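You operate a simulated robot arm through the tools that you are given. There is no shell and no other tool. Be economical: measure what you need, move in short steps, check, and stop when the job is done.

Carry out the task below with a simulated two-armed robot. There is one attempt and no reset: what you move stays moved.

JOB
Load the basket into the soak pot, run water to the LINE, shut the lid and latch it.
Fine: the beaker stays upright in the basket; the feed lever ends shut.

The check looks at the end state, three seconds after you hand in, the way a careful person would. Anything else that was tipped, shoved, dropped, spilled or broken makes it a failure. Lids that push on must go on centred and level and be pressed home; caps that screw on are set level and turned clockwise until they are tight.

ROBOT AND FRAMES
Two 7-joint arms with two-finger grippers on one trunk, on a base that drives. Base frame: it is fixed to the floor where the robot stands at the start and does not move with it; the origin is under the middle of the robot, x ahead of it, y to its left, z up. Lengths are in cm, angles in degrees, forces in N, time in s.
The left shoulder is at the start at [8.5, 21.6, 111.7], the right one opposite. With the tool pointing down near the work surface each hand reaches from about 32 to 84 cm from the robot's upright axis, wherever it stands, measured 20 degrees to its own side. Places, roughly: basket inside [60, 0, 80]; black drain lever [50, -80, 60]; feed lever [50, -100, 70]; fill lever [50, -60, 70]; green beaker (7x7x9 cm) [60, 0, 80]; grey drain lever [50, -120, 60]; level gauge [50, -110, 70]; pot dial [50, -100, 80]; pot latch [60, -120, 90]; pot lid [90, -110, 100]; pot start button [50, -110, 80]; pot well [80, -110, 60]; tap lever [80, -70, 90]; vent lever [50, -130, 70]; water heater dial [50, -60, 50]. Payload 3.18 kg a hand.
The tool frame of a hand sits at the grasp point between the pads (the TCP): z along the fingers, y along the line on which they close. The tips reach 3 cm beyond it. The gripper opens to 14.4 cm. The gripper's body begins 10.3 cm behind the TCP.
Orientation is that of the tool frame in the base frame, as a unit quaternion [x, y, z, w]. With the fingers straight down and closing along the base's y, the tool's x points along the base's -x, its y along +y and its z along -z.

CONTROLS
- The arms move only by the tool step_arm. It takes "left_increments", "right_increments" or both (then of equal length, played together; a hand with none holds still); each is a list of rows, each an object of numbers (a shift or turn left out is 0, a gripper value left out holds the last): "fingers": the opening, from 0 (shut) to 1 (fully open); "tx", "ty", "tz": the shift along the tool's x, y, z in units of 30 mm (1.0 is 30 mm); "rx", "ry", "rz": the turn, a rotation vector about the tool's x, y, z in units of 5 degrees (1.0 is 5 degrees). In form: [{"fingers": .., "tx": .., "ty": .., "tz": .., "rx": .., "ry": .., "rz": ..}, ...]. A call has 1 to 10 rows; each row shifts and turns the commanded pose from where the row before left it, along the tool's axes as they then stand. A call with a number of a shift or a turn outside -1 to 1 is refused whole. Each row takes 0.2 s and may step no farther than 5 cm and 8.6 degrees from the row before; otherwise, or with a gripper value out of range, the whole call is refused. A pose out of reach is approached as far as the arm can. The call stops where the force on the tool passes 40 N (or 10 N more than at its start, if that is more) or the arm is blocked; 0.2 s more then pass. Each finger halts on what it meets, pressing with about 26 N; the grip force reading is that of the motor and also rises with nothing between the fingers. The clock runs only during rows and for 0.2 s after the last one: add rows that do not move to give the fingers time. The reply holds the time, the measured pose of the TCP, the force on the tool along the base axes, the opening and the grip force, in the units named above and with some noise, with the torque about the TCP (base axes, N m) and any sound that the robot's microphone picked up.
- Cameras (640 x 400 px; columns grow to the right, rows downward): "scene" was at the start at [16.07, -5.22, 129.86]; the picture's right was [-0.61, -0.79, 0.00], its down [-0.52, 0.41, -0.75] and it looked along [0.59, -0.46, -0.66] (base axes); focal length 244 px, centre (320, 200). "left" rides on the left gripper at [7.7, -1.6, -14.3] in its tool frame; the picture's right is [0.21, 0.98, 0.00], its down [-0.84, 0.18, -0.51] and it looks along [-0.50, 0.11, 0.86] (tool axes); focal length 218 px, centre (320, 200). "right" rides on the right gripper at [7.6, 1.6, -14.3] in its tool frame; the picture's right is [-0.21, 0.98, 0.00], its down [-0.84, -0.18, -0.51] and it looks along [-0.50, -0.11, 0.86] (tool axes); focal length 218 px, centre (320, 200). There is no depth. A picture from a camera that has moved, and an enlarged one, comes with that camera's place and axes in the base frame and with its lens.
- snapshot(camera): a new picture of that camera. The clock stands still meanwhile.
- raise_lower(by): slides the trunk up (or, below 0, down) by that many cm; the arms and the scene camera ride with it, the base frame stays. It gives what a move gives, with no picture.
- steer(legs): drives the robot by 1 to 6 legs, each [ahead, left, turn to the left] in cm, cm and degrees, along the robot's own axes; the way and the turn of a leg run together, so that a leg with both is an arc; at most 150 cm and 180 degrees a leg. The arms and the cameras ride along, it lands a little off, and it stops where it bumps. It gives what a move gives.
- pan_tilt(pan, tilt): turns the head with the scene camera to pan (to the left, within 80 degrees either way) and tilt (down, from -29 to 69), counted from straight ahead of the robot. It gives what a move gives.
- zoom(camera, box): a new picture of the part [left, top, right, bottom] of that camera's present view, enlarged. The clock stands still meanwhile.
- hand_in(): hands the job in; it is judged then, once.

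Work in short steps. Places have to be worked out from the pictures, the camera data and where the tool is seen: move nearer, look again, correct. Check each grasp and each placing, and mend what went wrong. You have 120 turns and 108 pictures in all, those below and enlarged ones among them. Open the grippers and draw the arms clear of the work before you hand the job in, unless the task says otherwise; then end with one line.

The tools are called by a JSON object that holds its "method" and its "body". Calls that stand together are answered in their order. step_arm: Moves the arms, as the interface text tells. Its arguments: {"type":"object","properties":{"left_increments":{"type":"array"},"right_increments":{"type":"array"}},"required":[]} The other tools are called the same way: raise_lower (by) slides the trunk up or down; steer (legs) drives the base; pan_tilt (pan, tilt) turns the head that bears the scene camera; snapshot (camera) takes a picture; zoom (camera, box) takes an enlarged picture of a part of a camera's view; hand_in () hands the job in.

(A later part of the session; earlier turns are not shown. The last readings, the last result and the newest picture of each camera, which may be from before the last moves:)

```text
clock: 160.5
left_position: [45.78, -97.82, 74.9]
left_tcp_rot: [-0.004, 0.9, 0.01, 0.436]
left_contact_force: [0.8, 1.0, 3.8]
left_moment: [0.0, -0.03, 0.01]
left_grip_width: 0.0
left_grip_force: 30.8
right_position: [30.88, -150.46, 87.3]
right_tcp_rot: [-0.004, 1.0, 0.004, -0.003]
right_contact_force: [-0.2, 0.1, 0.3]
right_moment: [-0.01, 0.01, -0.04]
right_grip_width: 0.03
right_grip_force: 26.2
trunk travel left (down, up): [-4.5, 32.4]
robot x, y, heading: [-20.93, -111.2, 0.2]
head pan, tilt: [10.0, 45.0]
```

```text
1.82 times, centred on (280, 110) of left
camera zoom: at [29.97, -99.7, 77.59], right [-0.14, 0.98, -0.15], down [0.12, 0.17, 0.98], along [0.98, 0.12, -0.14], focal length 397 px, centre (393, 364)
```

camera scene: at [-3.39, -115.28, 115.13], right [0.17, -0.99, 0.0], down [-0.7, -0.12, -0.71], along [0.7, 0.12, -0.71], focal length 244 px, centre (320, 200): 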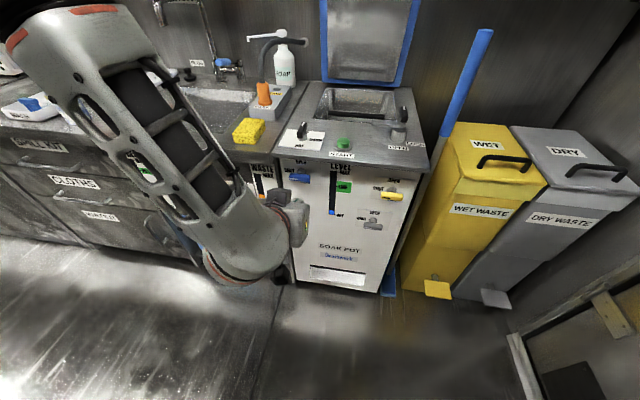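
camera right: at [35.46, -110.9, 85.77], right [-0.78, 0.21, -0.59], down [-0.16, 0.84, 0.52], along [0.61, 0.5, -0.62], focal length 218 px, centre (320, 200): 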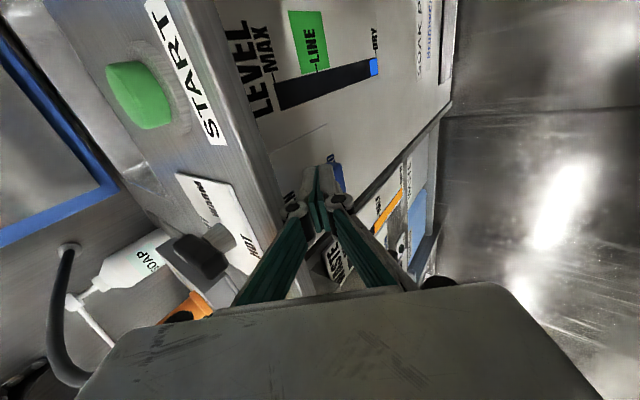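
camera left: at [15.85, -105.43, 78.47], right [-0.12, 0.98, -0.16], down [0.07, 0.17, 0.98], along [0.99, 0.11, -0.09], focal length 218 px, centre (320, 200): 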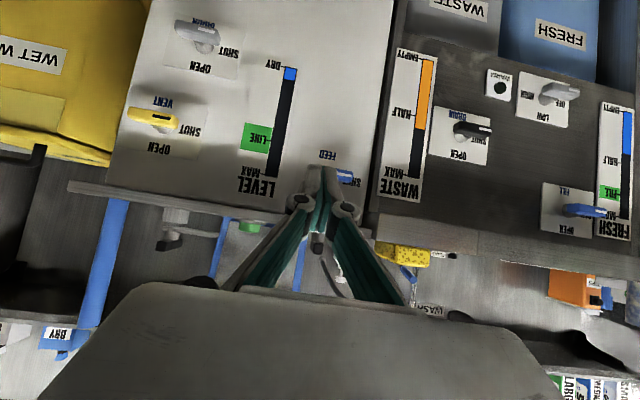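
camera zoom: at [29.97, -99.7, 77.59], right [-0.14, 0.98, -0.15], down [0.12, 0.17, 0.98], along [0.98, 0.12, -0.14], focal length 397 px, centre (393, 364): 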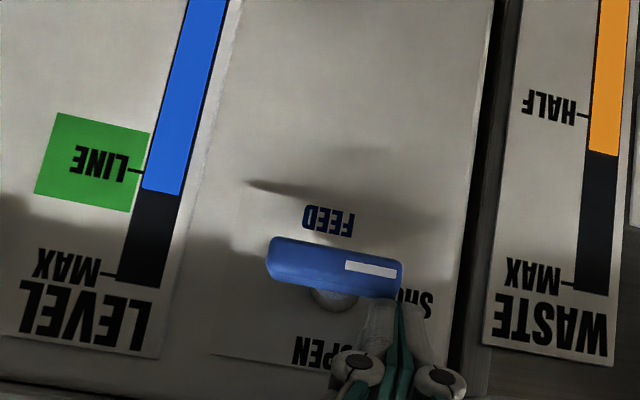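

Level is slightly above the tick, inside the green band. I press the handle fully home and verify flow has stopped.

{"method": "step_arm", "body": {"left_increments": [{"tz": 0.08, "tx": 0.11}, {}, {}, {}, {}, {}, {}, {}]}}

{"method": "zoom", "body": {"camera": "left", "box": [180, 0, 380, 220]}}

```text
clock: 162.3
left_position: [45.83, -97.88, 74.92]
left_tcp_rot: [-0.004, 0.898, 0.01, 0.439]
left_contact_force: [5.6, 5.5, 31.9]
left_moment: [0.06, -0.56, 0.05]
left_grip_width: 0.0
left_grip_force: 30.7
right_position: [30.73, -150.57, 87.49]
right_tcp_rot: [-0.004, 1.0, 0.005, -0.002]
right_contact_force: [-0.5, -0.1, 0.2]
right_moment: [0.03, -0.01, -0.02]
right_grip_width: 0.0
right_grip_force: 25.6
trunk travel left (down, up): [-4.5, 32.4]
robot x, y, heading: [-20.76, -111.41, 0.2]
head pan, tilt: [10.0, 45.0]
```

```text
1.82 times, centred on (280, 110) of left
camera zoom: at [29.95, -99.72, 77.42], right [-0.14, 0.98, -0.15], down [0.11, 0.17, 0.98], along [0.98, 0.12, -0.14], focal length 397 px, centre (393, 364)
```

zoom: 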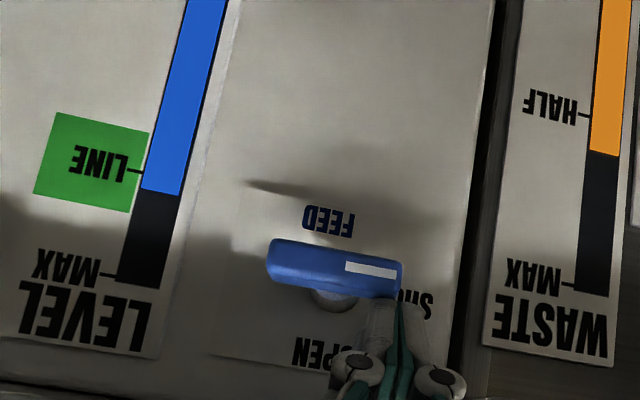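

Shut and holding. I raise the finger off, back away, and raise the trunk to study the lid.

{"method": "step_arm", "body": {"left_increments": [{"tz": -0.25, "tx": -0.28}]}}

{"method": "steer", "body": {"legs": [[-15, 0, 0]]}}

{"method": "raise_lower", "body": {"by": 25}}

{"method": "pan_tilt", "body": {"pan": 2, "tilt": 30}}

{"method": "snapshot", "body": {"camera": "scene"}}

```text
clock: 162.7
left_position: [45.41, -97.88, 74.9]
left_tcp_rot: [-0.002, 0.903, 0.012, 0.429]
left_contact_force: [0.2, 0.9, -0.2]
left_moment: [0.0, -0.02, -0.02]
left_grip_width: 0.0
left_grip_force: 30.6
right_position: [30.87, -150.58, 87.08]
right_tcp_rot: [-0.005, 1.0, 0.005, -0.006]
right_contact_force: [0.1, -0.6, -0.6]
right_moment: [0.03, -0.01, -0.01]
right_grip_width: 0.02
right_grip_force: 26.1
trunk travel left (down, up): [-4.5, 32.4]
robot x, y, heading: [-20.93, -111.52, 0.0]
head pan, tilt: [10.0, 45.0]
```

```text
clock: 164.1
left_position: [31.02, -97.77, 75.64]
left_tcp_rot: [-0.004, 0.9, 0.011, 0.437]
left_contact_force: [-0.4, -0.1, 0.5]
left_moment: [-0.01, 0.0, 0.02]
left_grip_width: 0.0
left_grip_force: 30.2
right_position: [16.0, -150.53, 87.39]
right_tcp_rot: [-0.004, 1.0, 0.004, -0.004]
right_contact_force: [-1.9, 0.0, 0.4]
right_moment: [-0.02, 0.0, -0.01]
right_grip_width: 0.01
right_grip_force: 25.9
trunk travel left (down, up): [-4.5, 32.4]
robot x, y, heading: [-35.75, -111.57, 0.0]
head pan, tilt: [10.0, 45.0]
```

```text
clock: 166.6
left_position: [30.95, -97.8, 100.61]
left_tcp_rot: [-0.004, 0.9, 0.011, 0.436]
left_contact_force: [0.2, 0.2, 0.0]
left_moment: [0.03, 0.0, 0.02]
left_grip_width: 0.0
left_grip_force: 30.8
right_position: [14.14, -150.49, 118.42]
right_tcp_rot: [-0.005, 0.998, 0.002, 0.061]
right_contact_force: [-0.2, -0.6, 0.2]
right_moment: [0.02, 0.04, 0.02]
right_grip_width: 0.03
right_grip_force: 25.6
trunk travel left (down, up): [-29.5, 7.4]
robot x, y, heading: [-35.72, -111.55, -0.0]
head pan, tilt: [10.0, 45.0]
```

```text
clock: 167.4
left_position: [31.01, -97.72, 100.61]
left_tcp_rot: [-0.003, 0.899, 0.01, 0.437]
left_contact_force: [-0.5, -0.5, 0.1]
left_moment: [-0.01, 0.01, 0.02]
left_grip_width: 0.01
left_grip_force: 30.4
right_position: [14.1, -150.56, 118.49]
right_tcp_rot: [-0.005, 0.998, 0.003, 0.061]
right_contact_force: [0.0, 0.3, -0.4]
right_moment: [0.01, -0.02, 0.0]
right_grip_width: 0.02
right_grip_force: 26.0
trunk travel left (down, up): [-29.5, 7.4]
robot x, y, heading: [-35.6, -111.79, -0.2]
head pan, tilt: [2.0, 30.0]
```

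```text
30 pictures are left
camera scene: at [-22.37, -111.43, 141.45], right [0.03, -1.0, 0.0], down [-0.5, -0.02, -0.87], along [0.87, 0.03, -0.5], focal length 244 px, centre (320, 200)
```

scene: 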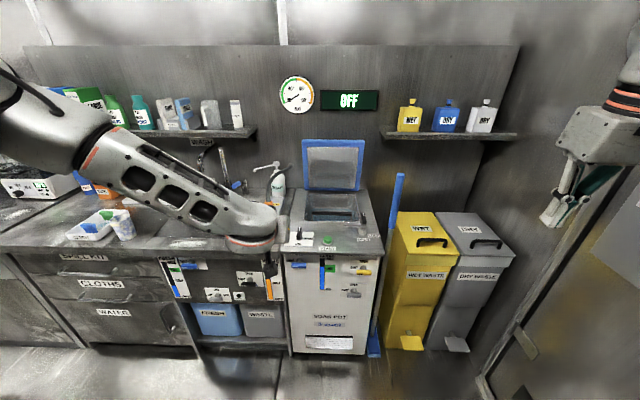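

Lid: hinge ≈ (91, 81.5), top at z≈108.5, y −100…−128. Plan: right hand hooks behind the top and pulls; left hand in front supports and lowers it. First straighten the right hand and retract/centre the left.

{"method": "step_arm", "body": {"left_increments": [{"tx": 0.6, "tz": -0.75, "ty": -0.9}, {"tx": 0.6, "tz": -0.75, "ty": -0.9}, {"tx": 0.4, "tz": -0.5, "ty": -0.9}, {"ty": -0.9}, {"ty": -0.9}, {"ty": -0.9}], "right_increments": [{"ry": 0.7}, {"ry": 0.7}, {"tx": -0.8, "ty": 0.5}, {"tx": -0.8, "ty": 0.5}, {"tx": -0.8, "ty": 0.5}, {"tx": -0.8, "ty": 0.5}]}}

```text
clock: 168.8
left_position: [23.65, -114.15, 100.23]
left_tcp_rot: [-0.004, 0.9, 0.01, 0.436]
left_contact_force: [-0.2, 0.5, -0.2]
left_moment: [-0.01, 0.03, 0.01]
left_grip_width: 0.0
left_grip_force: 30.6
right_position: [23.66, -144.56, 118.61]
right_tcp_rot: [-0.007, 1.0, 0.002, 0.001]
right_contact_force: [-0.6, 0.1, 0.5]
right_moment: [0.0, 0.01, 0.03]
right_grip_width: 0.01
right_grip_force: 26.2
trunk travel left (down, up): [-29.5, 7.4]
robot x, y, heading: [-35.6, -111.72, 0.1]
head pan, tilt: [2.0, 30.0]
```

I bring the right hand further inward and raise trunk a little for height.

{"method": "step_arm", "body": {"right_increments": [{"ty": 0.8}, {"ty": 0.8}, {"ty": 0.8}, {"ty": 0.8}, {"ty": 0.8}]}}

{"method": "raise_lower", "body": {"by": 4}}

```text
clock: 170.0
left_position: [23.62, -114.11, 100.35]
left_tcp_rot: [-0.004, 0.9, 0.01, 0.437]
left_contact_force: [-0.6, 0.8, -0.3]
left_moment: [-0.01, 0.0, 0.0]
left_grip_width: 0.0
left_grip_force: 30.7
right_position: [22.77, -136.8, 120.73]
right_tcp_rot: [-0.006, 1.0, 0.002, 0.0]
right_contact_force: [0.7, 0.3, -0.5]
right_moment: [0.03, -0.03, -0.03]
right_grip_width: 0.01
right_grip_force: 25.6
right hand out of reach, approached as far as the arm can: row 3, 4, 5
trunk travel left (down, up): [-29.5, 7.4]
robot x, y, heading: [-35.76, -111.91, 0.1]
head pan, tilt: [2.0, 30.0]
```

```text
clock: 170.8
left_position: [24.37, -113.05, 104.74]
left_tcp_rot: [-0.019, 0.9, 0.009, 0.436]
left_contact_force: [0.7, -0.8, -0.6]
left_moment: [0.03, 0.0, 0.03]
left_grip_width: 0.03
left_grip_force: 30.6
right_position: [22.67, -137.03, 125.19]
right_tcp_rot: [-0.007, 1.0, 0.002, 0.003]
right_contact_force: [0.0, 0.4, -0.7]
right_moment: [-0.02, 0.01, 0.01]
right_grip_width: 0.0
right_grip_force: 26.0
trunk travel left (down, up): [-33.5, 3.4]
robot x, y, heading: [-35.71, -111.64, -0.1]
head pan, tilt: [2.0, 30.0]
```

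I drive into position: left 9 cm, then forward 50 cm.

{"method": "steer", "body": {"legs": [[0, 9, 0], [50, 0, 0]]}}

{"method": "step_arm", "body": {"right_increments": [{"tx": -0.8, "ty": 0.3}, {"tx": -0.8, "ty": 0.3}, {"tx": -0.8, "ty": 0.3}, {"tx": -0.8, "ty": 0.3}]}}

{"method": "snapshot", "body": {"camera": "right"}}

```text
clock: 174.8
left_position: [74.17, -104.11, 104.03]
left_tcp_rot: [-0.015, 0.9, 0.013, 0.435]
left_contact_force: [1.3, -0.5, 0.1]
left_moment: [0.03, -0.01, -0.02]
left_grip_width: 0.0
left_grip_force: 30.8
right_position: [72.51, -128.16, 125.16]
right_tcp_rot: [-0.006, 1.0, 0.002, 0.004]
right_contact_force: [0.3, 0.6, 0.2]
right_moment: [0.01, 0.03, 0.03]
right_grip_width: 0.0
right_grip_force: 26.3
trunk travel left (down, up): [-33.5, 3.4]
robot x, y, heading: [14.17, -102.53, -0.1]
head pan, tilt: [2.0, 30.0]
```

```text
clock: 175.8
left_position: [74.16, -103.82, 104.09]
left_tcp_rot: [-0.018, 0.902, 0.014, 0.432]
left_contact_force: [-0.3, -0.1, 0.5]
left_moment: [0.01, -0.01, -0.01]
left_grip_width: 0.0
left_grip_force: 30.6
right_position: [72.47, -128.14, 125.24]
right_tcp_rot: [-0.006, 1.0, 0.003, 0.004]
right_contact_force: [0.4, 0.5, 1.2]
right_moment: [0.0, -0.01, 0.0]
right_grip_width: 0.01
right_grip_force: 26.3
right hand out of reach, approached as far as the arm can: row 1, 2, 3, 4
trunk travel left (down, up): [-33.5, 3.4]
robot x, y, heading: [13.76, -102.68, -0.1]
head pan, tilt: [2.0, 30.0]
```

```text
29 pictures are left
camera right: at [64.69, -126.75, 139.43], right [0.2, 0.98, 0.01], down [0.84, -0.17, 0.51], along [0.5, -0.09, -0.86], focal length 218 px, centre (320, 200)
```

right: 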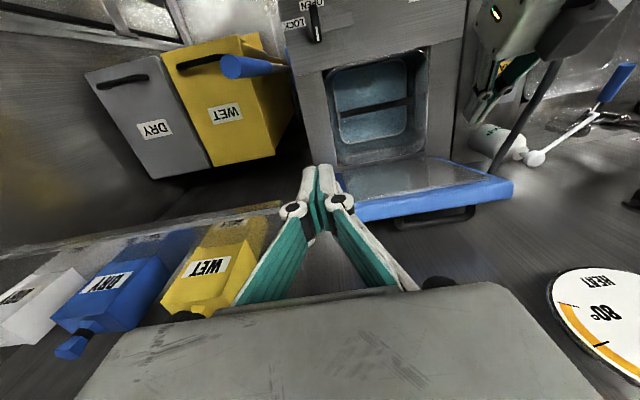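

There's a black grab handle on the lid's back — ideal for a controlled closing. I zoom on it.

{"method": "zoom", "body": {"camera": "right", "box": [330, 140, 530, 250]}}

```text
3.20 times, centred on (430, 195) of right
camera zoom: at [64.69, -126.75, 139.43], right [0.2, 0.98, 0.01], down [0.84, -0.17, 0.51], along [0.5, -0.09, -0.86], focal length 698 px, centre (-32, 216)
```

zoom: 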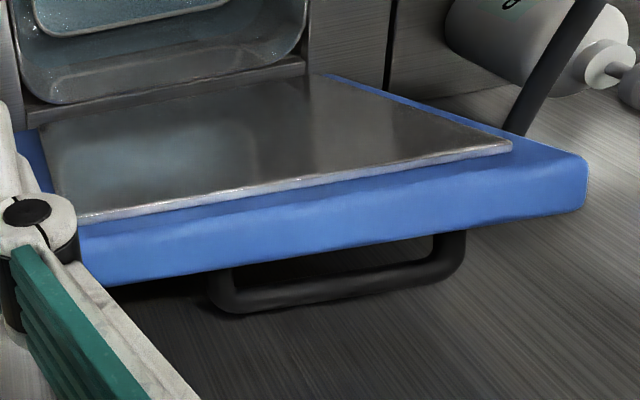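

Plan stands: right finger hooks behind the lid at y≈−121 (right of the handle), left finger waits in front at y≈−104. I lower the right hand to z≈114 and move it forward over the lid.

{"method": "step_arm", "body": {"right_increments": [{"tz": 0.9}, {"tz": 0.9}, {"tz": 0.9}, {"tz": 0.9}, {"tx": -0.8, "ty": 0.5}, {"tx": -0.8, "ty": 0.5}, {"tx": -0.8, "ty": 0.5}, {"tx": -0.8, "ty": 0.5}]}}

```text
clock: 177.6
left_position: [74.13, -103.75, 104.12]
left_tcp_rot: [-0.018, 0.901, 0.013, 0.433]
left_contact_force: [-0.6, -0.1, 0.5]
left_moment: [-0.07, -0.02, 0.02]
left_grip_width: 0.0
left_grip_force: 30.3
right_position: [77.07, -131.67, 120.01]
right_tcp_rot: [-0.006, 1.0, 0.004, 0.004]
right_contact_force: [0.2, 0.0, 0.6]
right_moment: [-0.02, -0.01, 0.01]
right_grip_width: 0.0
right_grip_force: 26.0
right hand out of reach, approached as far as the arm can: row 1, 2, 3, 4, 5, 6, 7, 8
trunk travel left (down, up): [-33.5, 3.4]
robot x, y, heading: [14.21, -102.56, 0.0]
head pan, tilt: [2.0, 30.0]
```

The lid actually leans ~11° forward and stays, so its hinge holds by friction; one hooking hand suffices. I retract the left hand and shift the base left so the right arm works in its good zone.

{"method": "step_arm", "body": {"left_increments": [{"tx": 0.6, "tz": -0.75}, {"tx": 0.6, "tz": -0.75}, {"tx": 0.6, "tz": -0.75}, {"tx": 0.6, "tz": -0.75}, {"tx": 0.6, "tz": -0.75}]}}

{"method": "steer", "body": {"legs": [[0, 14, 0]]}}

{"method": "step_arm", "body": {"right_increments": [{"tx": -0.8}, {"tx": -0.8}, {"tx": -0.8}, {"tx": -0.8}, {"tx": -0.8}]}}

```text
clock: 178.6
left_position: [69.47, -93.5, 102.87]
left_tcp_rot: [-0.088, 0.892, 0.087, 0.435]
left_contact_force: [0.0, -0.3, 0.4]
left_moment: [-0.02, 0.02, 0.01]
left_grip_width: 0.0
left_grip_force: 31.2
right_position: [77.01, -131.67, 119.93]
right_tcp_rot: [-0.006, 1.0, 0.004, 0.004]
right_contact_force: [0.5, 0.3, -0.4]
right_moment: [-0.02, 0.0, -0.03]
right_grip_width: 0.01
right_grip_force: 25.6
trunk travel left (down, up): [-33.5, 3.4]
robot x, y, heading: [13.8, -102.23, 0.0]
head pan, tilt: [2.0, 30.0]
stopped in row 4 (left hand): the arm was blocked; the commanded pose is now the measured one
```

```text
clock: 180.4
left_position: [69.46, -79.68, 102.99]
left_tcp_rot: [-0.087, 0.892, 0.086, 0.435]
left_contact_force: [-0.1, 0.3, -0.7]
left_moment: [-0.03, 0.0, -0.04]
left_grip_width: 0.0
left_grip_force: 31.1
right_position: [77.13, -117.57, 119.85]
right_tcp_rot: [-0.006, 1.0, 0.004, 0.004]
right_contact_force: [0.6, -1.4, 0.0]
right_moment: [0.01, -0.01, -0.02]
right_grip_width: 0.0
right_grip_force: 26.5
trunk travel left (down, up): [-33.5, 3.4]
robot x, y, heading: [14.11, -89.08, -0.1]
head pan, tilt: [2.0, 30.0]
```

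```text
clock: 181.6
left_position: [69.55, -79.44, 102.98]
left_tcp_rot: [-0.088, 0.892, 0.086, 0.435]
left_contact_force: [0.1, -0.7, -0.8]
left_moment: [0.01, 0.0, 0.0]
left_grip_width: 0.0
left_grip_force: 30.6
right_position: [77.12, -117.76, 119.97]
right_tcp_rot: [-0.006, 1.0, 0.004, 0.005]
right_contact_force: [-0.4, -0.5, 0.5]
right_moment: [-0.02, 0.01, 0.02]
right_grip_width: 0.0
right_grip_force: 26.2
right hand out of reach, approached as far as the arm can: row 1, 2, 3, 4, 5
trunk travel left (down, up): [-33.5, 3.4]
robot x, y, heading: [13.89, -88.33, -0.0]
head pan, tilt: [2.0, 30.0]
```

At this height vertical fingers limit reach; pitching the right hand ~40° forward lets it reach farther, still hooking the lid's rear edge.

{"method": "step_arm", "body": {"right_increments": [{"ry": -1}, {"ry": -1}, {"ry": -1}, {"ry": -1}, {"ry": -1}, {"ry": -1}, {"ry": -1}, {"ry": -1}]}}

{"method": "step_arm", "body": {"right_increments": [{"tz": 0.6, "tx": -0.72}, {"tz": 0.6, "tx": -0.72}, {"tz": 0.6, "tx": -0.72}, {"tz": 0.6, "tx": -0.72}]}}

{"method": "snapshot", "body": {"camera": "right"}}

```text
clock: 183.4
left_position: [69.43, -79.6, 103.03]
left_tcp_rot: [-0.088, 0.891, 0.086, 0.436]
left_contact_force: [0.0, 0.0, -0.8]
left_moment: [0.02, 0.02, 0.05]
left_grip_width: 0.02
left_grip_force: 31.0
right_position: [86.41, -128.47, 136.81]
right_tcp_rot: [-0.008, 0.939, 0.006, 0.343]
right_contact_force: [-0.5, -0.1, -0.3]
right_moment: [-0.01, -0.01, 0.0]
right_grip_width: 0.02
right_grip_force: 26.5
right hand out of reach, approached as far as the arm can: row 1, 2, 3, 4, 5, 6, 7, 8
trunk travel left (down, up): [-33.5, 3.4]
robot x, y, heading: [14.26, -88.7, -0.2]
head pan, tilt: [2.0, 30.0]
```

```text
clock: 184.4
left_position: [69.58, -79.65, 102.92]
left_tcp_rot: [-0.088, 0.891, 0.086, 0.436]
left_contact_force: [0.5, -0.9, 0.2]
left_moment: [-0.01, 0.01, 0.03]
left_grip_width: 0.02
left_grip_force: 30.4
right_position: [93.42, -128.2, 136.11]
right_tcp_rot: [-0.004, 0.938, 0.007, 0.346]
right_contact_force: [-0.8, 0.3, -1.5]
right_moment: [0.03, -0.16, 0.0]
right_grip_width: 0.0
right_grip_force: 25.9
right hand out of reach, approached as far as the arm can: row 3, 4
trunk travel left (down, up): [-33.5, 3.4]
robot x, y, heading: [14.33, -88.62, -0.2]
head pan, tilt: [2.0, 30.0]
```

```text
27 pictures are left
camera right: at [78.27, -126.78, 142.14], right [0.15, 0.98, 0.14], down [0.31, -0.18, 0.93], along [0.94, -0.09, -0.33], focal length 218 px, centre (320, 200)
```

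right: 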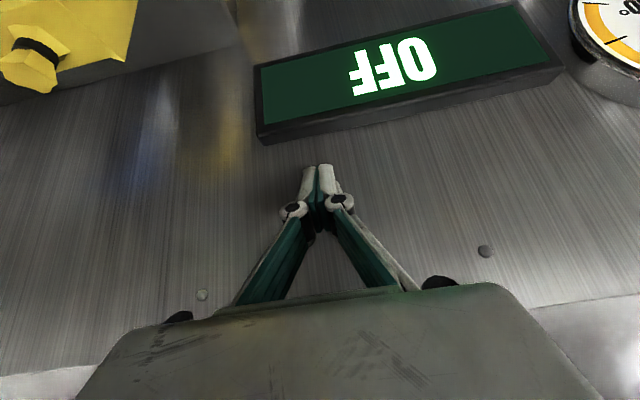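

The hand went high; nothing touched. I'll descend with the trunk instead. First raise the left hand so it won't hit the counter, and back off/shift the base.

{"method": "steer", "body": {"legs": [[-9, 0, 0], [0, 8.2, 0]]}}

{"method": "step_arm", "body": {"left_increments": [{"tz": -0.6, "tx": -0.75}, {"tz": -0.6, "tx": -0.75}, {"tz": -0.6, "tx": -0.75}, {"tz": -0.6, "tx": -0.75}, {"tz": -0.6, "tx": -0.75}, {"tz": -0.6, "tx": -0.75}, {"tz": -0.6, "tx": -0.75}]}}

```text
clock: 186.5
left_position: [60.53, -71.33, 102.9]
left_tcp_rot: [-0.09, 0.892, 0.086, 0.435]
left_contact_force: [0.2, -0.1, -0.3]
left_moment: [0.02, 0.0, 0.02]
left_grip_width: 0.0
left_grip_force: 30.2
right_position: [84.46, -119.85, 136.4]
right_tcp_rot: [-0.005, 0.938, 0.006, 0.347]
right_contact_force: [0.1, -0.2, -0.4]
right_moment: [-0.03, 0.01, -0.02]
right_grip_width: 0.0
right_grip_force: 26.6
trunk travel left (down, up): [-33.5, 3.4]
robot x, y, heading: [4.69, -80.82, -0.1]
head pan, tilt: [2.0, 30.0]
```

```text
clock: 188.1
left_position: [60.39, -72.91, 123.17]
left_tcp_rot: [-0.088, 0.892, 0.086, 0.435]
left_contact_force: [0.3, 0.2, 0.8]
left_moment: [-0.01, -0.01, 0.0]
left_grip_width: 0.0
left_grip_force: 30.4
right_position: [84.33, -119.79, 136.32]
right_tcp_rot: [-0.006, 0.938, 0.006, 0.346]
right_contact_force: [-0.1, 0.4, 0.5]
right_moment: [0.0, 0.0, -0.03]
right_grip_width: 0.0
right_grip_force: 25.8
trunk travel left (down, up): [-33.5, 3.4]
robot x, y, heading: [5.22, -80.74, 0.1]
head pan, tilt: [2.0, 30.0]
```

I lower the trunk 19 cm: right tip stays above the lid top; then look.

{"method": "raise_lower", "body": {"by": -19}}

{"method": "snapshot", "body": {"camera": "right"}}

```text
clock: 190.2
left_position: [60.5, -73.0, 104.35]
left_tcp_rot: [-0.089, 0.891, 0.086, 0.437]
left_contact_force: [0.2, -0.3, -0.7]
left_moment: [0.02, -0.02, -0.03]
left_grip_width: 0.02
left_grip_force: 31.0
right_position: [84.35, -119.98, 117.53]
right_tcp_rot: [-0.005, 0.937, 0.006, 0.349]
right_contact_force: [-0.1, -0.4, 0.6]
right_moment: [-0.02, -0.01, -0.04]
right_grip_width: 0.0
right_grip_force: 25.5
trunk travel left (down, up): [-14.5, 22.4]
robot x, y, heading: [4.8, -80.31, 0.0]
head pan, tilt: [2.0, 30.0]
```

```text
26 pictures are left
camera right: at [69.11, -118.54, 123.47], right [0.14, 0.98, 0.14], down [0.31, -0.18, 0.93], along [0.94, -0.09, -0.33], focal length 218 px, centre (320, 200)
```

right: 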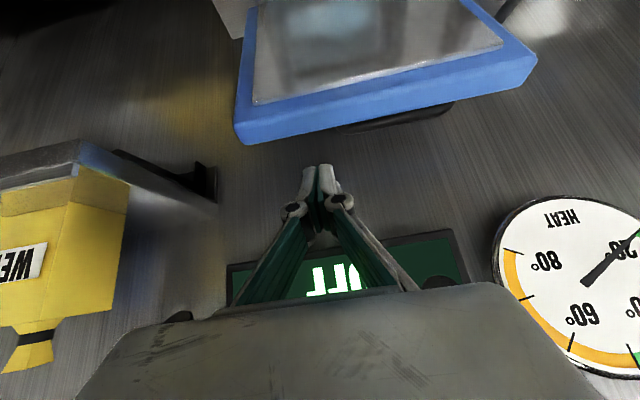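

Rear top edge at ≈(89.9, 106.8). I drive forward 7.3 cm and 1.5 cm right, then lower the trunk 9 cm so the tip drops behind the lid.

{"method": "steer", "body": {"legs": [[7.3, -1.5, 0]]}}

{"method": "raise_lower", "body": {"by": -9}}

{"method": "snapshot", "body": {"camera": "right"}}

```text
clock: 191.2
left_position: [67.79, -74.46, 104.01]
left_tcp_rot: [-0.09, 0.891, 0.087, 0.436]
left_contact_force: [0.1, -0.5, 0.1]
left_moment: [0.01, -0.01, -0.02]
left_grip_width: 0.0
left_grip_force: 30.6
right_position: [91.77, -121.37, 117.27]
right_tcp_rot: [-0.006, 0.938, 0.007, 0.346]
right_contact_force: [-0.5, 0.0, -0.6]
right_moment: [0.0, 0.01, -0.01]
right_grip_width: 0.0
right_grip_force: 26.2
trunk travel left (down, up): [-14.5, 22.4]
robot x, y, heading: [12.19, -81.91, -0.3]
head pan, tilt: [2.0, 30.0]
```

```text
clock: 192.5
left_position: [67.98, -74.14, 94.9]
left_tcp_rot: [-0.093, 0.892, 0.089, 0.433]
left_contact_force: [-0.1, -0.2, 0.3]
left_moment: [0.0, 0.02, -0.01]
left_grip_width: 0.0
left_grip_force: 30.4
right_position: [91.55, -121.49, 108.39]
right_tcp_rot: [-0.004, 0.938, 0.006, 0.347]
right_contact_force: [-0.9, 0.4, -0.6]
right_moment: [0.0, -0.02, -0.01]
right_grip_width: 0.0
right_grip_force: 26.3
trunk travel left (down, up): [-5.5, 31.4]
robot x, y, heading: [12.26, -82.41, -0.1]
head pan, tilt: [2.0, 30.0]
```

```text
25 pictures are left
camera right: at [76.46, -120.04, 114.32], right [0.15, 0.98, 0.14], down [0.31, -0.18, 0.93], along [0.94, -0.09, -0.33], focal length 218 px, centre (320, 200)
```

right: 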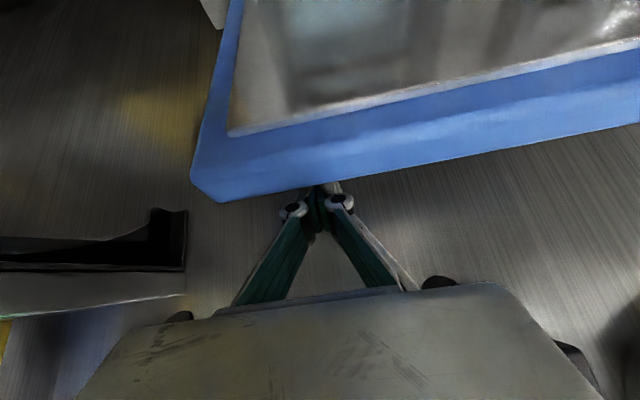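

Tip is behind the lid. I pull back with the base 6 cm and watch the lid.

{"method": "steer", "body": {"legs": [[-6, 0, 0]]}}

{"method": "snapshot", "body": {"camera": "right"}}

```text
clock: 193.5
left_position: [61.82, -74.1, 94.72]
left_tcp_rot: [-0.091, 0.892, 0.091, 0.434]
left_contact_force: [0.0, -0.3, 0.3]
left_moment: [-0.01, 0.0, -0.02]
left_grip_width: 0.0
left_grip_force: 31.2
right_position: [85.62, -121.32, 108.29]
right_tcp_rot: [-0.005, 0.938, 0.007, 0.346]
right_contact_force: [-0.4, -0.5, -0.4]
right_moment: [-0.03, -0.02, 0.0]
right_grip_width: 0.0
right_grip_force: 30.3
trunk travel left (down, up): [-5.5, 31.4]
robot x, y, heading: [6.43, -81.92, 0.2]
head pan, tilt: [2.0, 30.0]
```

```text
24 pictures are left
camera right: at [70.57, -120.02, 114.22], right [0.15, 0.98, 0.14], down [0.31, -0.18, 0.93], along [0.94, -0.09, -0.33], focal length 218 px, centre (320, 200)
```

right: 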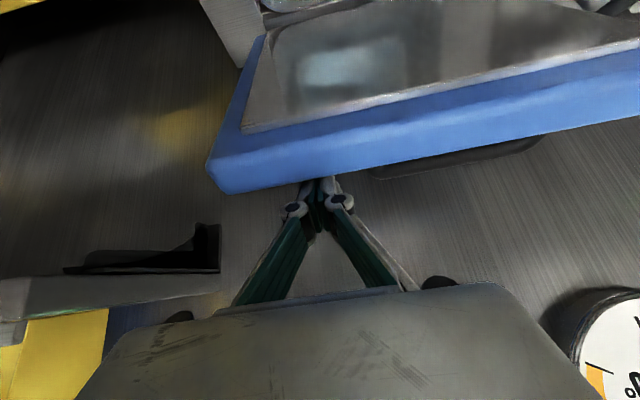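

The lid follows and holds its angle. I continue: back 5, down 3 with the arm, back 5.

{"method": "steer", "body": {"legs": [[-5, 0, 0]]}}

{"method": "step_arm", "body": {"right_increments": [{"tz": 0.4, "tx": 0.33}, {"tz": 0.4, "tx": 0.33}]}}

{"method": "snapshot", "body": {"camera": "right"}}

```text
clock: 194.4
left_position: [57.1, -74.1, 94.77]
left_tcp_rot: [-0.092, 0.892, 0.092, 0.434]
left_contact_force: [-0.4, 0.3, 0.6]
left_moment: [-0.05, 0.0, -0.01]
left_grip_width: 0.0
left_grip_force: 30.5
right_position: [80.68, -121.43, 108.28]
right_tcp_rot: [-0.006, 0.938, 0.007, 0.346]
right_contact_force: [-0.4, 0.5, -0.2]
right_moment: [0.0, 0.01, 0.01]
right_grip_width: 0.01
right_grip_force: 31.1
trunk travel left (down, up): [-5.5, 31.4]
robot x, y, heading: [1.47, -82.16, 0.2]
head pan, tilt: [2.0, 30.0]
```

```text
clock: 195.0
left_position: [57.05, -74.16, 94.68]
left_tcp_rot: [-0.093, 0.892, 0.092, 0.433]
left_contact_force: [0.0, -0.2, -0.2]
left_moment: [-0.01, 0.03, 0.01]
left_grip_width: 0.0
left_grip_force: 30.3
right_position: [80.84, -121.38, 105.05]
right_tcp_rot: [-0.005, 0.938, 0.006, 0.346]
right_contact_force: [-0.4, 0.6, -0.2]
right_moment: [-0.03, 0.02, -0.01]
right_grip_width: 0.0
right_grip_force: 30.2
trunk travel left (down, up): [-5.5, 31.4]
robot x, y, heading: [1.53, -81.86, -0.1]
head pan, tilt: [2.0, 30.0]
```

```text
23 pictures are left
camera right: at [65.74, -120.0, 111.01], right [0.15, 0.98, 0.14], down [0.31, -0.18, 0.93], along [0.94, -0.09, -0.33], focal length 218 px, centre (320, 200)
```

right: 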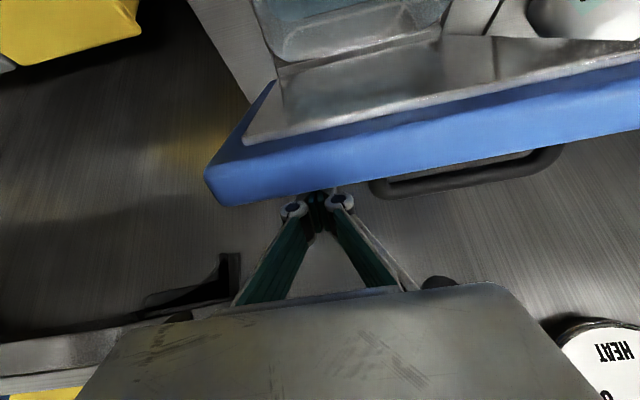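

Good, ~25° now. Repeat with slightly larger steps.

{"method": "steer", "body": {"legs": [[-5, 0, 0]]}}

{"method": "step_arm", "body": {"right_increments": [{"tz": 0.4, "tx": 0.33}, {"tz": 0.4, "tx": 0.33}]}}

{"method": "steer", "body": {"legs": [[-4, 0, 0]]}}

{"method": "step_arm", "body": {"right_increments": [{"tz": 0.4, "tx": 0.33}, {"tz": 0.4, "tx": 0.33}]}}

{"method": "snapshot", "body": {"camera": "right"}}

```text
clock: 195.9
left_position: [52.03, -74.05, 94.81]
left_tcp_rot: [-0.093, 0.892, 0.092, 0.433]
left_contact_force: [-0.4, -0.3, 0.3]
left_moment: [0.0, -0.02, -0.01]
left_grip_width: 0.01
left_grip_force: 31.1
right_position: [75.83, -121.3, 105.2]
right_tcp_rot: [-0.005, 0.938, 0.006, 0.347]
right_contact_force: [0.8, -0.1, -0.1]
right_moment: [-0.05, 0.01, 0.01]
right_grip_width: 0.01
right_grip_force: 30.5
trunk travel left (down, up): [-5.5, 31.4]
robot x, y, heading: [-3.73, -81.6, 0.1]
head pan, tilt: [2.0, 30.0]
```

```text
clock: 196.5
left_position: [52.14, -74.25, 94.69]
left_tcp_rot: [-0.093, 0.892, 0.093, 0.433]
left_contact_force: [0.3, -0.7, -0.5]
left_moment: [-0.03, -0.04, 0.02]
left_grip_width: 0.01
left_grip_force: 30.4
right_position: [76.0, -121.42, 102.0]
right_tcp_rot: [-0.006, 0.938, 0.007, 0.345]
right_contact_force: [-0.9, 0.1, 0.1]
right_moment: [0.0, 0.02, 0.03]
right_grip_width: 0.01
right_grip_force: 30.8
trunk travel left (down, up): [-5.5, 31.4]
robot x, y, heading: [-3.05, -81.99, 0.0]
head pan, tilt: [2.0, 30.0]
```

```text
clock: 197.4
left_position: [48.18, -74.07, 94.76]
left_tcp_rot: [-0.093, 0.892, 0.092, 0.433]
left_contact_force: [-0.3, 0.7, 0.2]
left_moment: [-0.03, 0.03, 0.0]
left_grip_width: 0.0
left_grip_force: 30.7
right_position: [71.99, -121.23, 102.0]
right_tcp_rot: [-0.006, 0.938, 0.007, 0.346]
right_contact_force: [-0.7, -0.6, 0.5]
right_moment: [0.0, -0.01, -0.02]
right_grip_width: 0.0
right_grip_force: 30.7
trunk travel left (down, up): [-5.5, 31.4]
robot x, y, heading: [-7.66, -81.95, -0.2]
head pan, tilt: [2.0, 30.0]
```

```text
clock: 198.0
left_position: [48.23, -74.06, 94.69]
left_tcp_rot: [-0.091, 0.893, 0.09, 0.432]
left_contact_force: [0.7, 0.7, 0.4]
left_moment: [-0.01, 0.03, 0.0]
left_grip_width: 0.0
left_grip_force: 30.9
right_position: [72.01, -121.19, 98.96]
right_tcp_rot: [-0.005, 0.938, 0.007, 0.346]
right_contact_force: [0.6, 0.0, 0.1]
right_moment: [0.01, -0.03, -0.01]
right_grip_width: 0.01
right_grip_force: 30.3
trunk travel left (down, up): [-5.5, 31.4]
robot x, y, heading: [-7.62, -82.3, -0.0]
head pan, tilt: [2.0, 30.0]
```

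```text
22 pictures are left
camera right: at [57.0, -119.98, 104.81], right [0.15, 0.98, 0.14], down [0.31, -0.18, 0.93], along [0.94, -0.09, -0.33], focal length 218 px, centre (320, 200)
```

right: 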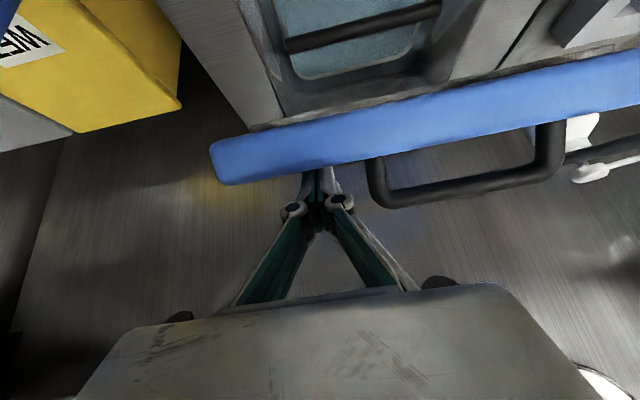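

Lid is at ~50°. Now I press straight down on its outer face.

{"method": "step_arm", "body": {"right_increments": [{"tz": 0.4, "tx": 0.33}, {"tz": 0.4, "tx": 0.33}, {"tz": 0.4, "tx": 0.33}, {"tz": 0.4, "tx": 0.33}, {"tz": 0.4, "tx": 0.33}]}}

{"method": "snapshot", "body": {"camera": "right"}}

```text
clock: 199.2
left_position: [48.15, -74.07, 94.67]
left_tcp_rot: [-0.092, 0.892, 0.091, 0.433]
left_contact_force: [0.4, 0.3, -0.6]
left_moment: [0.02, -0.02, -0.01]
left_grip_width: 0.0
left_grip_force: 30.9
right_position: [73.08, -121.55, 93.05]
right_tcp_rot: [-0.007, 0.939, 0.005, 0.344]
right_contact_force: [0.5, 0.1, -0.4]
right_moment: [0.02, 0.0, 0.0]
right_grip_width: 0.03
right_grip_force: 30.9
right hand out of reach, approached as far as the arm can: row 4, 5
trunk travel left (down, up): [-5.5, 31.4]
robot x, y, heading: [-7.5, -81.93, -0.2]
head pan, tilt: [2.0, 30.0]
```

```text
21 pictures are left
camera right: at [58.04, -120.12, 99.09], right [0.14, 0.98, 0.14], down [0.32, -0.18, 0.93], along [0.94, -0.09, -0.34], focal length 218 px, centre (320, 200)
```

right: 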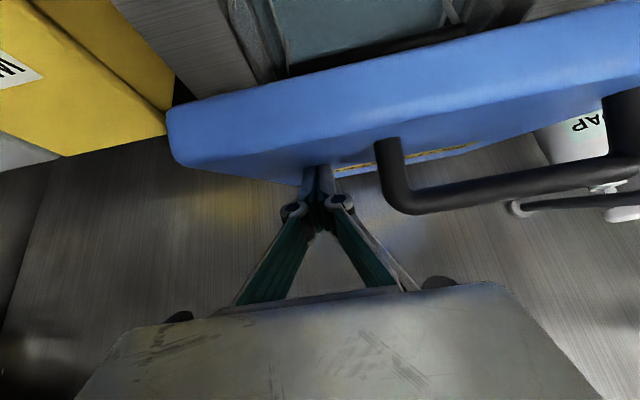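

I lower the trunk 5 cm to push it nearly shut.

{"method": "raise_lower", "body": {"by": -5}}

{"method": "snapshot", "body": {"camera": "right"}}

```text
clock: 200.1
left_position: [50.1, -71.68, 86.79]
left_tcp_rot: [-0.121, 0.899, 0.131, 0.4]
left_contact_force: [-0.6, 0.2, 1.2]
left_moment: [-0.06, 0.01, -0.03]
left_grip_width: 0.0
left_grip_force: 30.7
right_position: [73.01, -121.49, 88.38]
right_tcp_rot: [-0.005, 0.938, 0.006, 0.347]
right_contact_force: [-0.8, 0.5, 0.6]
right_moment: [0.03, 0.05, -0.02]
right_grip_width: 0.01
right_grip_force: 31.1
trunk travel left (down, up): [-0.5, 36.4]
robot x, y, heading: [-7.6, -82.43, 0.0]
head pan, tilt: [2.0, 30.0]
```

```text
20 pictures are left
camera right: at [57.89, -120.08, 94.21], right [0.14, 0.98, 0.14], down [0.31, -0.18, 0.93], along [0.94, -0.09, -0.33], focal length 218 px, centre (320, 200)
```

right: 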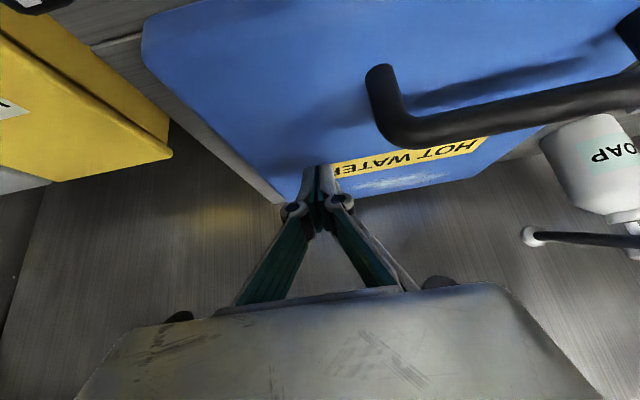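

Nearly shut. I slide the finger back 5 cm along the lid and press down with the arm.

{"method": "steer", "body": {"legs": [[-5, 0, 0]]}}

{"method": "step_arm", "body": {"right_increments": [{"tz": 0.2, "tx": 0.165}, {"tz": 0.2, "tx": 0.165}, {"tz": 0.2, "tx": 0.165}, {"tz": 0.2, "tx": 0.165}]}}

{"method": "snapshot", "body": {"camera": "right"}}

```text
clock: 201.0
left_position: [45.13, -71.81, 86.64]
left_tcp_rot: [-0.118, 0.899, 0.13, 0.401]
left_contact_force: [0.5, 0.2, -0.3]
left_moment: [-0.01, 0.01, 0.0]
left_grip_width: 0.0
left_grip_force: 30.6
right_position: [68.15, -121.45, 88.1]
right_tcp_rot: [-0.005, 0.938, 0.006, 0.347]
right_contact_force: [-0.9, -0.6, -0.3]
right_moment: [0.01, 0.01, 0.0]
right_grip_width: 0.02
right_grip_force: 30.6
trunk travel left (down, up): [-0.5, 36.4]
robot x, y, heading: [-12.6, -81.99, -0.1]
head pan, tilt: [2.0, 30.0]
```

```text
clock: 202.0
left_position: [44.98, -71.63, 86.96]
left_tcp_rot: [-0.121, 0.898, 0.132, 0.402]
left_contact_force: [1.0, 0.1, -0.2]
left_moment: [0.03, -0.01, 0.03]
left_grip_width: 0.0
left_grip_force: 30.9
right_position: [68.14, -121.39, 86.07]
right_tcp_rot: [-0.007, 0.935, 0.005, 0.354]
right_contact_force: [0.4, -0.5, 30.5]
right_moment: [-0.02, -0.28, -0.12]
right_grip_width: 0.63
right_grip_force: 30.8
trunk travel left (down, up): [-0.5, 36.4]
robot x, y, heading: [-12.33, -82.74, -0.1]
head pan, tilt: [2.0, 30.0]
```

```text
19 pictures are left
camera right: at [52.88, -120.11, 91.83], right [0.14, 0.98, 0.14], down [0.3, -0.18, 0.94], along [0.94, -0.09, -0.32], focal length 218 px, centre (320, 200)
```

right: 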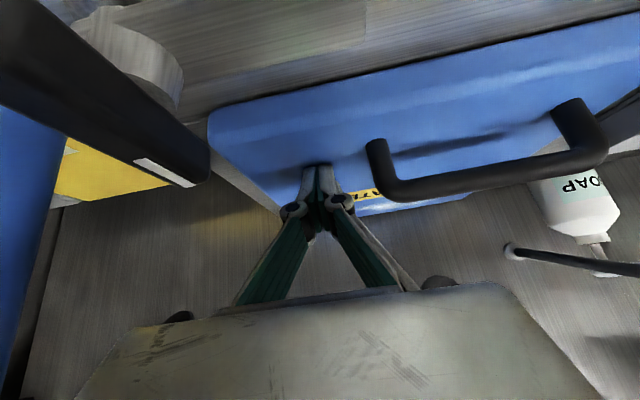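

30 N reaction — the lid is down. I raise clear and take a scene view of lid and latch.

{"method": "raise_lower", "body": {"by": 18}}

{"method": "pan_tilt", "body": {"pan": -25, "tilt": 42}}

{"method": "zoom", "body": {"camera": "scene", "box": [200, 40, 440, 220]}}

```text
clock: 204.0
left_position: [45.23, -71.87, 104.39]
left_tcp_rot: [-0.119, 0.9, 0.131, 0.399]
left_contact_force: [-0.2, 0.8, -0.5]
left_moment: [-0.01, -0.02, 0.01]
left_grip_width: 0.02
left_grip_force: 31.2
right_position: [50.17, -121.46, 140.46]
right_tcp_rot: [-0.009, 0.79, 0.004, 0.614]
right_contact_force: [0.0, 0.2, 0.5]
right_moment: [0.01, -0.02, 0.0]
right_grip_width: 0.01
right_grip_force: 30.4
trunk travel left (down, up): [-18.5, 18.4]
robot x, y, heading: [-12.41, -82.23, -0.0]
head pan, tilt: [2.0, 30.0]
```

```text
clock: 204.9
left_position: [45.15, -71.87, 104.52]
left_tcp_rot: [-0.119, 0.899, 0.132, 0.4]
left_contact_force: [0.1, -0.1, -0.9]
left_moment: [0.02, 0.0, 0.02]
left_grip_width: 0.0
left_grip_force: 30.9
right_position: [49.81, -121.48, 140.77]
right_tcp_rot: [-0.007, 0.789, 0.003, 0.615]
right_contact_force: [0.4, 0.4, -0.2]
right_moment: [0.0, 0.03, 0.01]
right_grip_width: 0.01
right_grip_force: 30.4
trunk travel left (down, up): [-18.5, 18.4]
robot x, y, heading: [-12.38, -82.04, -0.0]
head pan, tilt: [-25.0, 42.0]
```

```text
2.22 times, centred on (320, 130) of scene
camera zoom: at [5.88, -85.7, 128.19], right [-0.42, -0.91, 0.0], down [-0.61, 0.28, -0.74], along [0.67, -0.31, -0.67], focal length 543 px, centre (320, 356)
```

zoom: 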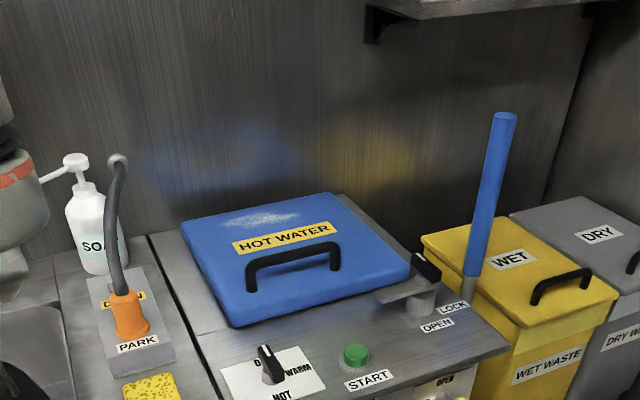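

Lid is flat and shut. I zoom on the latch.

{"method": "zoom", "body": {"camera": "scene", "box": [330, 125, 390, 170]}}

```text
8.89 times, centred on (360, 148) of scene
camera zoom: at [5.88, -85.7, 128.19], right [-0.42, -0.91, 0.0], down [-0.61, 0.28, -0.74], along [0.67, -0.31, -0.67], focal length 2173 px, centre (-36, 667)
```

zoom: 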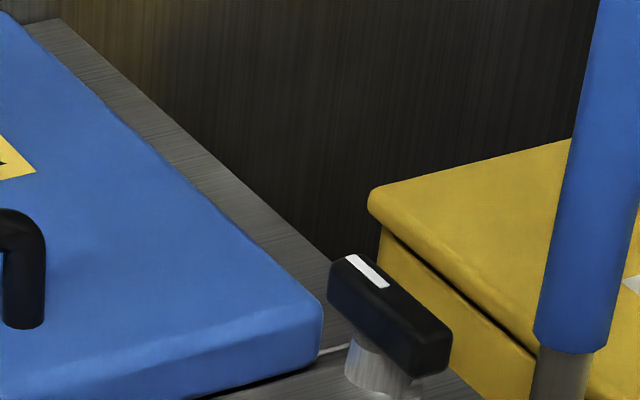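

The knob's stripe points +x (open) with the tongue in front of the lid; clockwise (seen from above) by 90° brings the stripe to LOCK and the tongue over the lid. I back off and straighten the right hand to vertical.

{"method": "steer", "body": {"legs": [[-14, 0, 0]]}}

{"method": "step_arm", "body": {"right_increments": [{"ry": 1}, {"ry": 1}, {"ry": 1}, {"ry": 1}, {"ry": 1}, {"ry": 1}, {"ry": 1}, {"ry": 1}, {"ry": 1}, {"ry": 1}]}}

{"method": "step_arm", "body": {"right_increments": [{"ry": 1}, {"ry": 1}, {"ry": 1}, {"ry": 1}, {"ry": 1}, {"ry": 0.2}, {"tz": 0.8}, {"tz": 0.8}, {"tz": 0.8}, {"tz": 0.8}]}}

```text
clock: 206.3
left_position: [31.22, -71.9, 104.7]
left_tcp_rot: [-0.119, 0.899, 0.132, 0.401]
left_contact_force: [-1.4, -0.6, 0.3]
left_moment: [-0.01, 0.0, -0.01]
left_grip_width: 0.0
left_grip_force: 30.6
right_position: [35.96, -121.49, 140.61]
right_tcp_rot: [-0.008, 0.789, 0.004, 0.614]
right_contact_force: [-0.4, 0.0, -0.3]
right_moment: [0.03, 0.02, 0.02]
right_grip_width: 0.01
right_grip_force: 30.4
trunk travel left (down, up): [-18.5, 18.4]
robot x, y, heading: [-26.51, -82.38, 0.2]
head pan, tilt: [-25.0, 42.0]
```

```text
clock: 208.5
left_position: [31.15, -71.74, 104.72]
left_tcp_rot: [-0.119, 0.899, 0.131, 0.4]
left_contact_force: [0.5, -0.2, 0.3]
left_moment: [0.0, 0.0, -0.02]
left_grip_width: 0.0
left_grip_force: 30.6
right_position: [35.76, -121.9, 140.85]
right_tcp_rot: [-0.013, 0.961, -0.007, 0.278]
right_contact_force: [0.1, 0.4, 1.0]
right_moment: [0.04, 0.0, -0.02]
right_grip_width: 0.0
right_grip_force: 30.7
right hand out of reach, approached as far as the arm can: row 9, 10
trunk travel left (down, up): [-18.5, 18.4]
robot x, y, heading: [-26.24, -82.35, -0.2]
head pan, tilt: [-25.0, 42.0]
```

```text
clock: 210.7
left_position: [31.41, -71.77, 104.65]
left_tcp_rot: [-0.118, 0.899, 0.13, 0.4]
left_contact_force: [-0.7, 0.5, 0.6]
left_moment: [0.01, -0.01, -0.02]
left_grip_width: 0.0
left_grip_force: 30.7
right_position: [32.36, -124.47, 124.01]
right_tcp_rot: [-0.009, 0.997, -0.006, 0.082]
right_contact_force: [0.2, -0.4, 0.0]
right_moment: [0.01, 0.04, 0.01]
right_grip_width: 0.01
right_grip_force: 30.4
right hand out of reach, approached as far as the arm can: row 1, 2, 3, 4, 5, 6
trunk travel left (down, up): [-18.5, 18.4]
robot x, y, heading: [-26.13, -81.75, 0.1]
head pan, tilt: [-25.0, 42.0]
```

Nearly vertical. I finish and lower to z≈97.

{"method": "step_arm", "body": {"right_increments": [{"tz": 1}, {"tz": 1, "ry": 0.9}, {"tz": 1, "ry": 0.9}, {"tz": 1}, {"tz": 1}, {"tz": 1}, {"tz": 1}, {"tz": 1}, {"tz": 0.8}]}}

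```text
clock: 212.7
left_position: [31.31, -72.01, 104.47]
left_tcp_rot: [-0.119, 0.899, 0.131, 0.4]
left_contact_force: [0.0, -0.1, 0.1]
left_moment: [0.01, -0.03, 0.0]
left_grip_width: 0.0
left_grip_force: 30.9
right_position: [33.79, -124.84, 97.5]
right_tcp_rot: [-0.008, 1.0, -0.008, 0.003]
right_contact_force: [0.8, -0.7, -0.3]
right_moment: [0.02, 0.01, 0.0]
right_grip_width: 0.0
right_grip_force: 30.6
trunk travel left (down, up): [-18.5, 18.4]
robot x, y, heading: [-26.46, -82.21, -0.3]
head pan, tilt: [-25.0, 42.0]
```

Good vertical pose. I drive forward 20 cm and 3 cm left, then look at the latch from this hand.

{"method": "steer", "body": {"legs": [[20, 3, 0]]}}

{"method": "snapshot", "body": {"camera": "right"}}

```text
clock: 214.3
left_position: [51.38, -68.73, 104.73]
left_tcp_rot: [-0.119, 0.899, 0.131, 0.401]
left_contact_force: [-0.3, 0.6, -0.2]
left_moment: [-0.05, 0.06, 0.02]
left_grip_width: 0.02
left_grip_force: 30.8
right_position: [53.74, -121.79, 97.66]
right_tcp_rot: [-0.009, 1.0, -0.008, 0.004]
right_contact_force: [0.1, 1.1, -0.5]
right_moment: [0.01, 0.03, -0.03]
right_grip_width: 0.0
right_grip_force: 30.0
trunk travel left (down, up): [-18.5, 18.4]
robot x, y, heading: [-6.17, -79.08, -0.1]
head pan, tilt: [-25.0, 42.0]
```

```text
16 pictures are left
camera right: at [45.93, -120.07, 111.85], right [0.19, 0.98, -0.01], down [0.84, -0.16, 0.52], along [0.5, -0.11, -0.86], focal length 218 px, centre (320, 200)
```

right: 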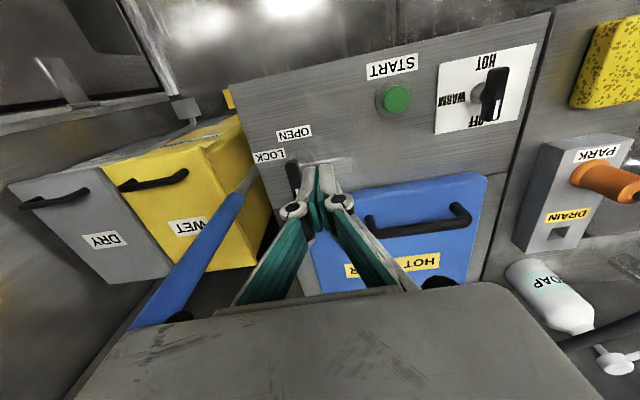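

I zoom on the latch.

{"method": "zoom", "body": {"camera": "right", "box": [240, 110, 380, 215]}}

```text
3.81 times, centred on (310, 162) of right
camera zoom: at [45.93, -120.07, 111.85], right [0.19, 0.98, -0.01], down [0.84, -0.16, 0.52], along [0.5, -0.11, -0.86], focal length 832 px, centre (358, 343)
```

zoom: 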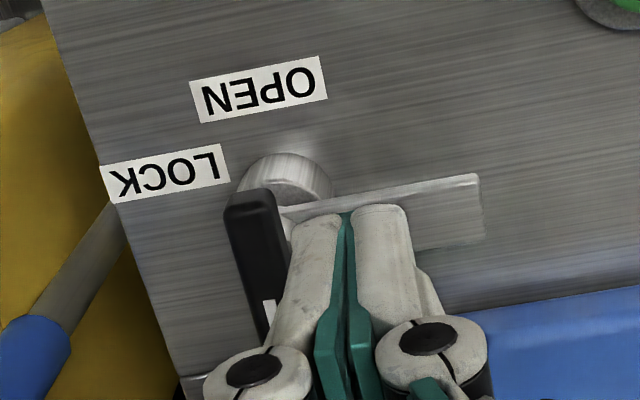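

Knob centre ≈ (56.8, −125.6, 87), 5 cm long. I position the fingertip just left of its far end and lower to z_tip≈86.3.

{"method": "step_arm", "body": {"right_increments": [{"tx": -0.98, "ty": -0.12}, {"tx": -0.98, "ty": -0.12}, {"tz": 0.7}, {"tz": 0.7}, {"tz": 0.7}, {"tz": 0.67}]}}

{"method": "zoom", "body": {"camera": "right", "box": [240, 80, 400, 200]}}

```text
clock: 215.7
left_position: [51.28, -68.89, 104.6]
left_tcp_rot: [-0.119, 0.9, 0.131, 0.399]
left_contact_force: [0.0, -0.7, -0.6]
left_moment: [-0.01, 0.04, 0.02]
left_grip_width: 0.01
left_grip_force: 30.4
right_position: [59.76, -122.47, 89.18]
right_tcp_rot: [-0.009, 1.0, -0.008, 0.004]
right_contact_force: [0.9, 0.1, -0.4]
right_moment: [-0.02, -0.02, 0.0]
right_grip_width: 0.0
right_grip_force: 31.0
trunk travel left (down, up): [-18.5, 18.4]
robot x, y, heading: [-6.12, -79.06, 0.2]
head pan, tilt: [-25.0, 42.0]
```

```text
3.33 times, centred on (320, 140) of right
camera zoom: at [51.89, -120.82, 103.52], right [0.19, 0.98, -0.01], down [0.84, -0.16, 0.52], along [0.5, -0.11, -0.86], focal length 728 px, centre (320, 400)
```

zoom: 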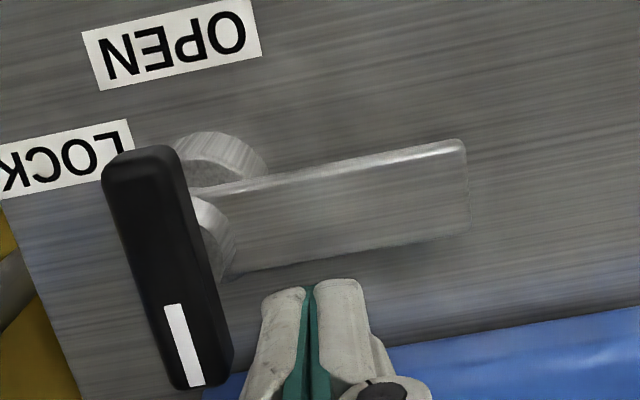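

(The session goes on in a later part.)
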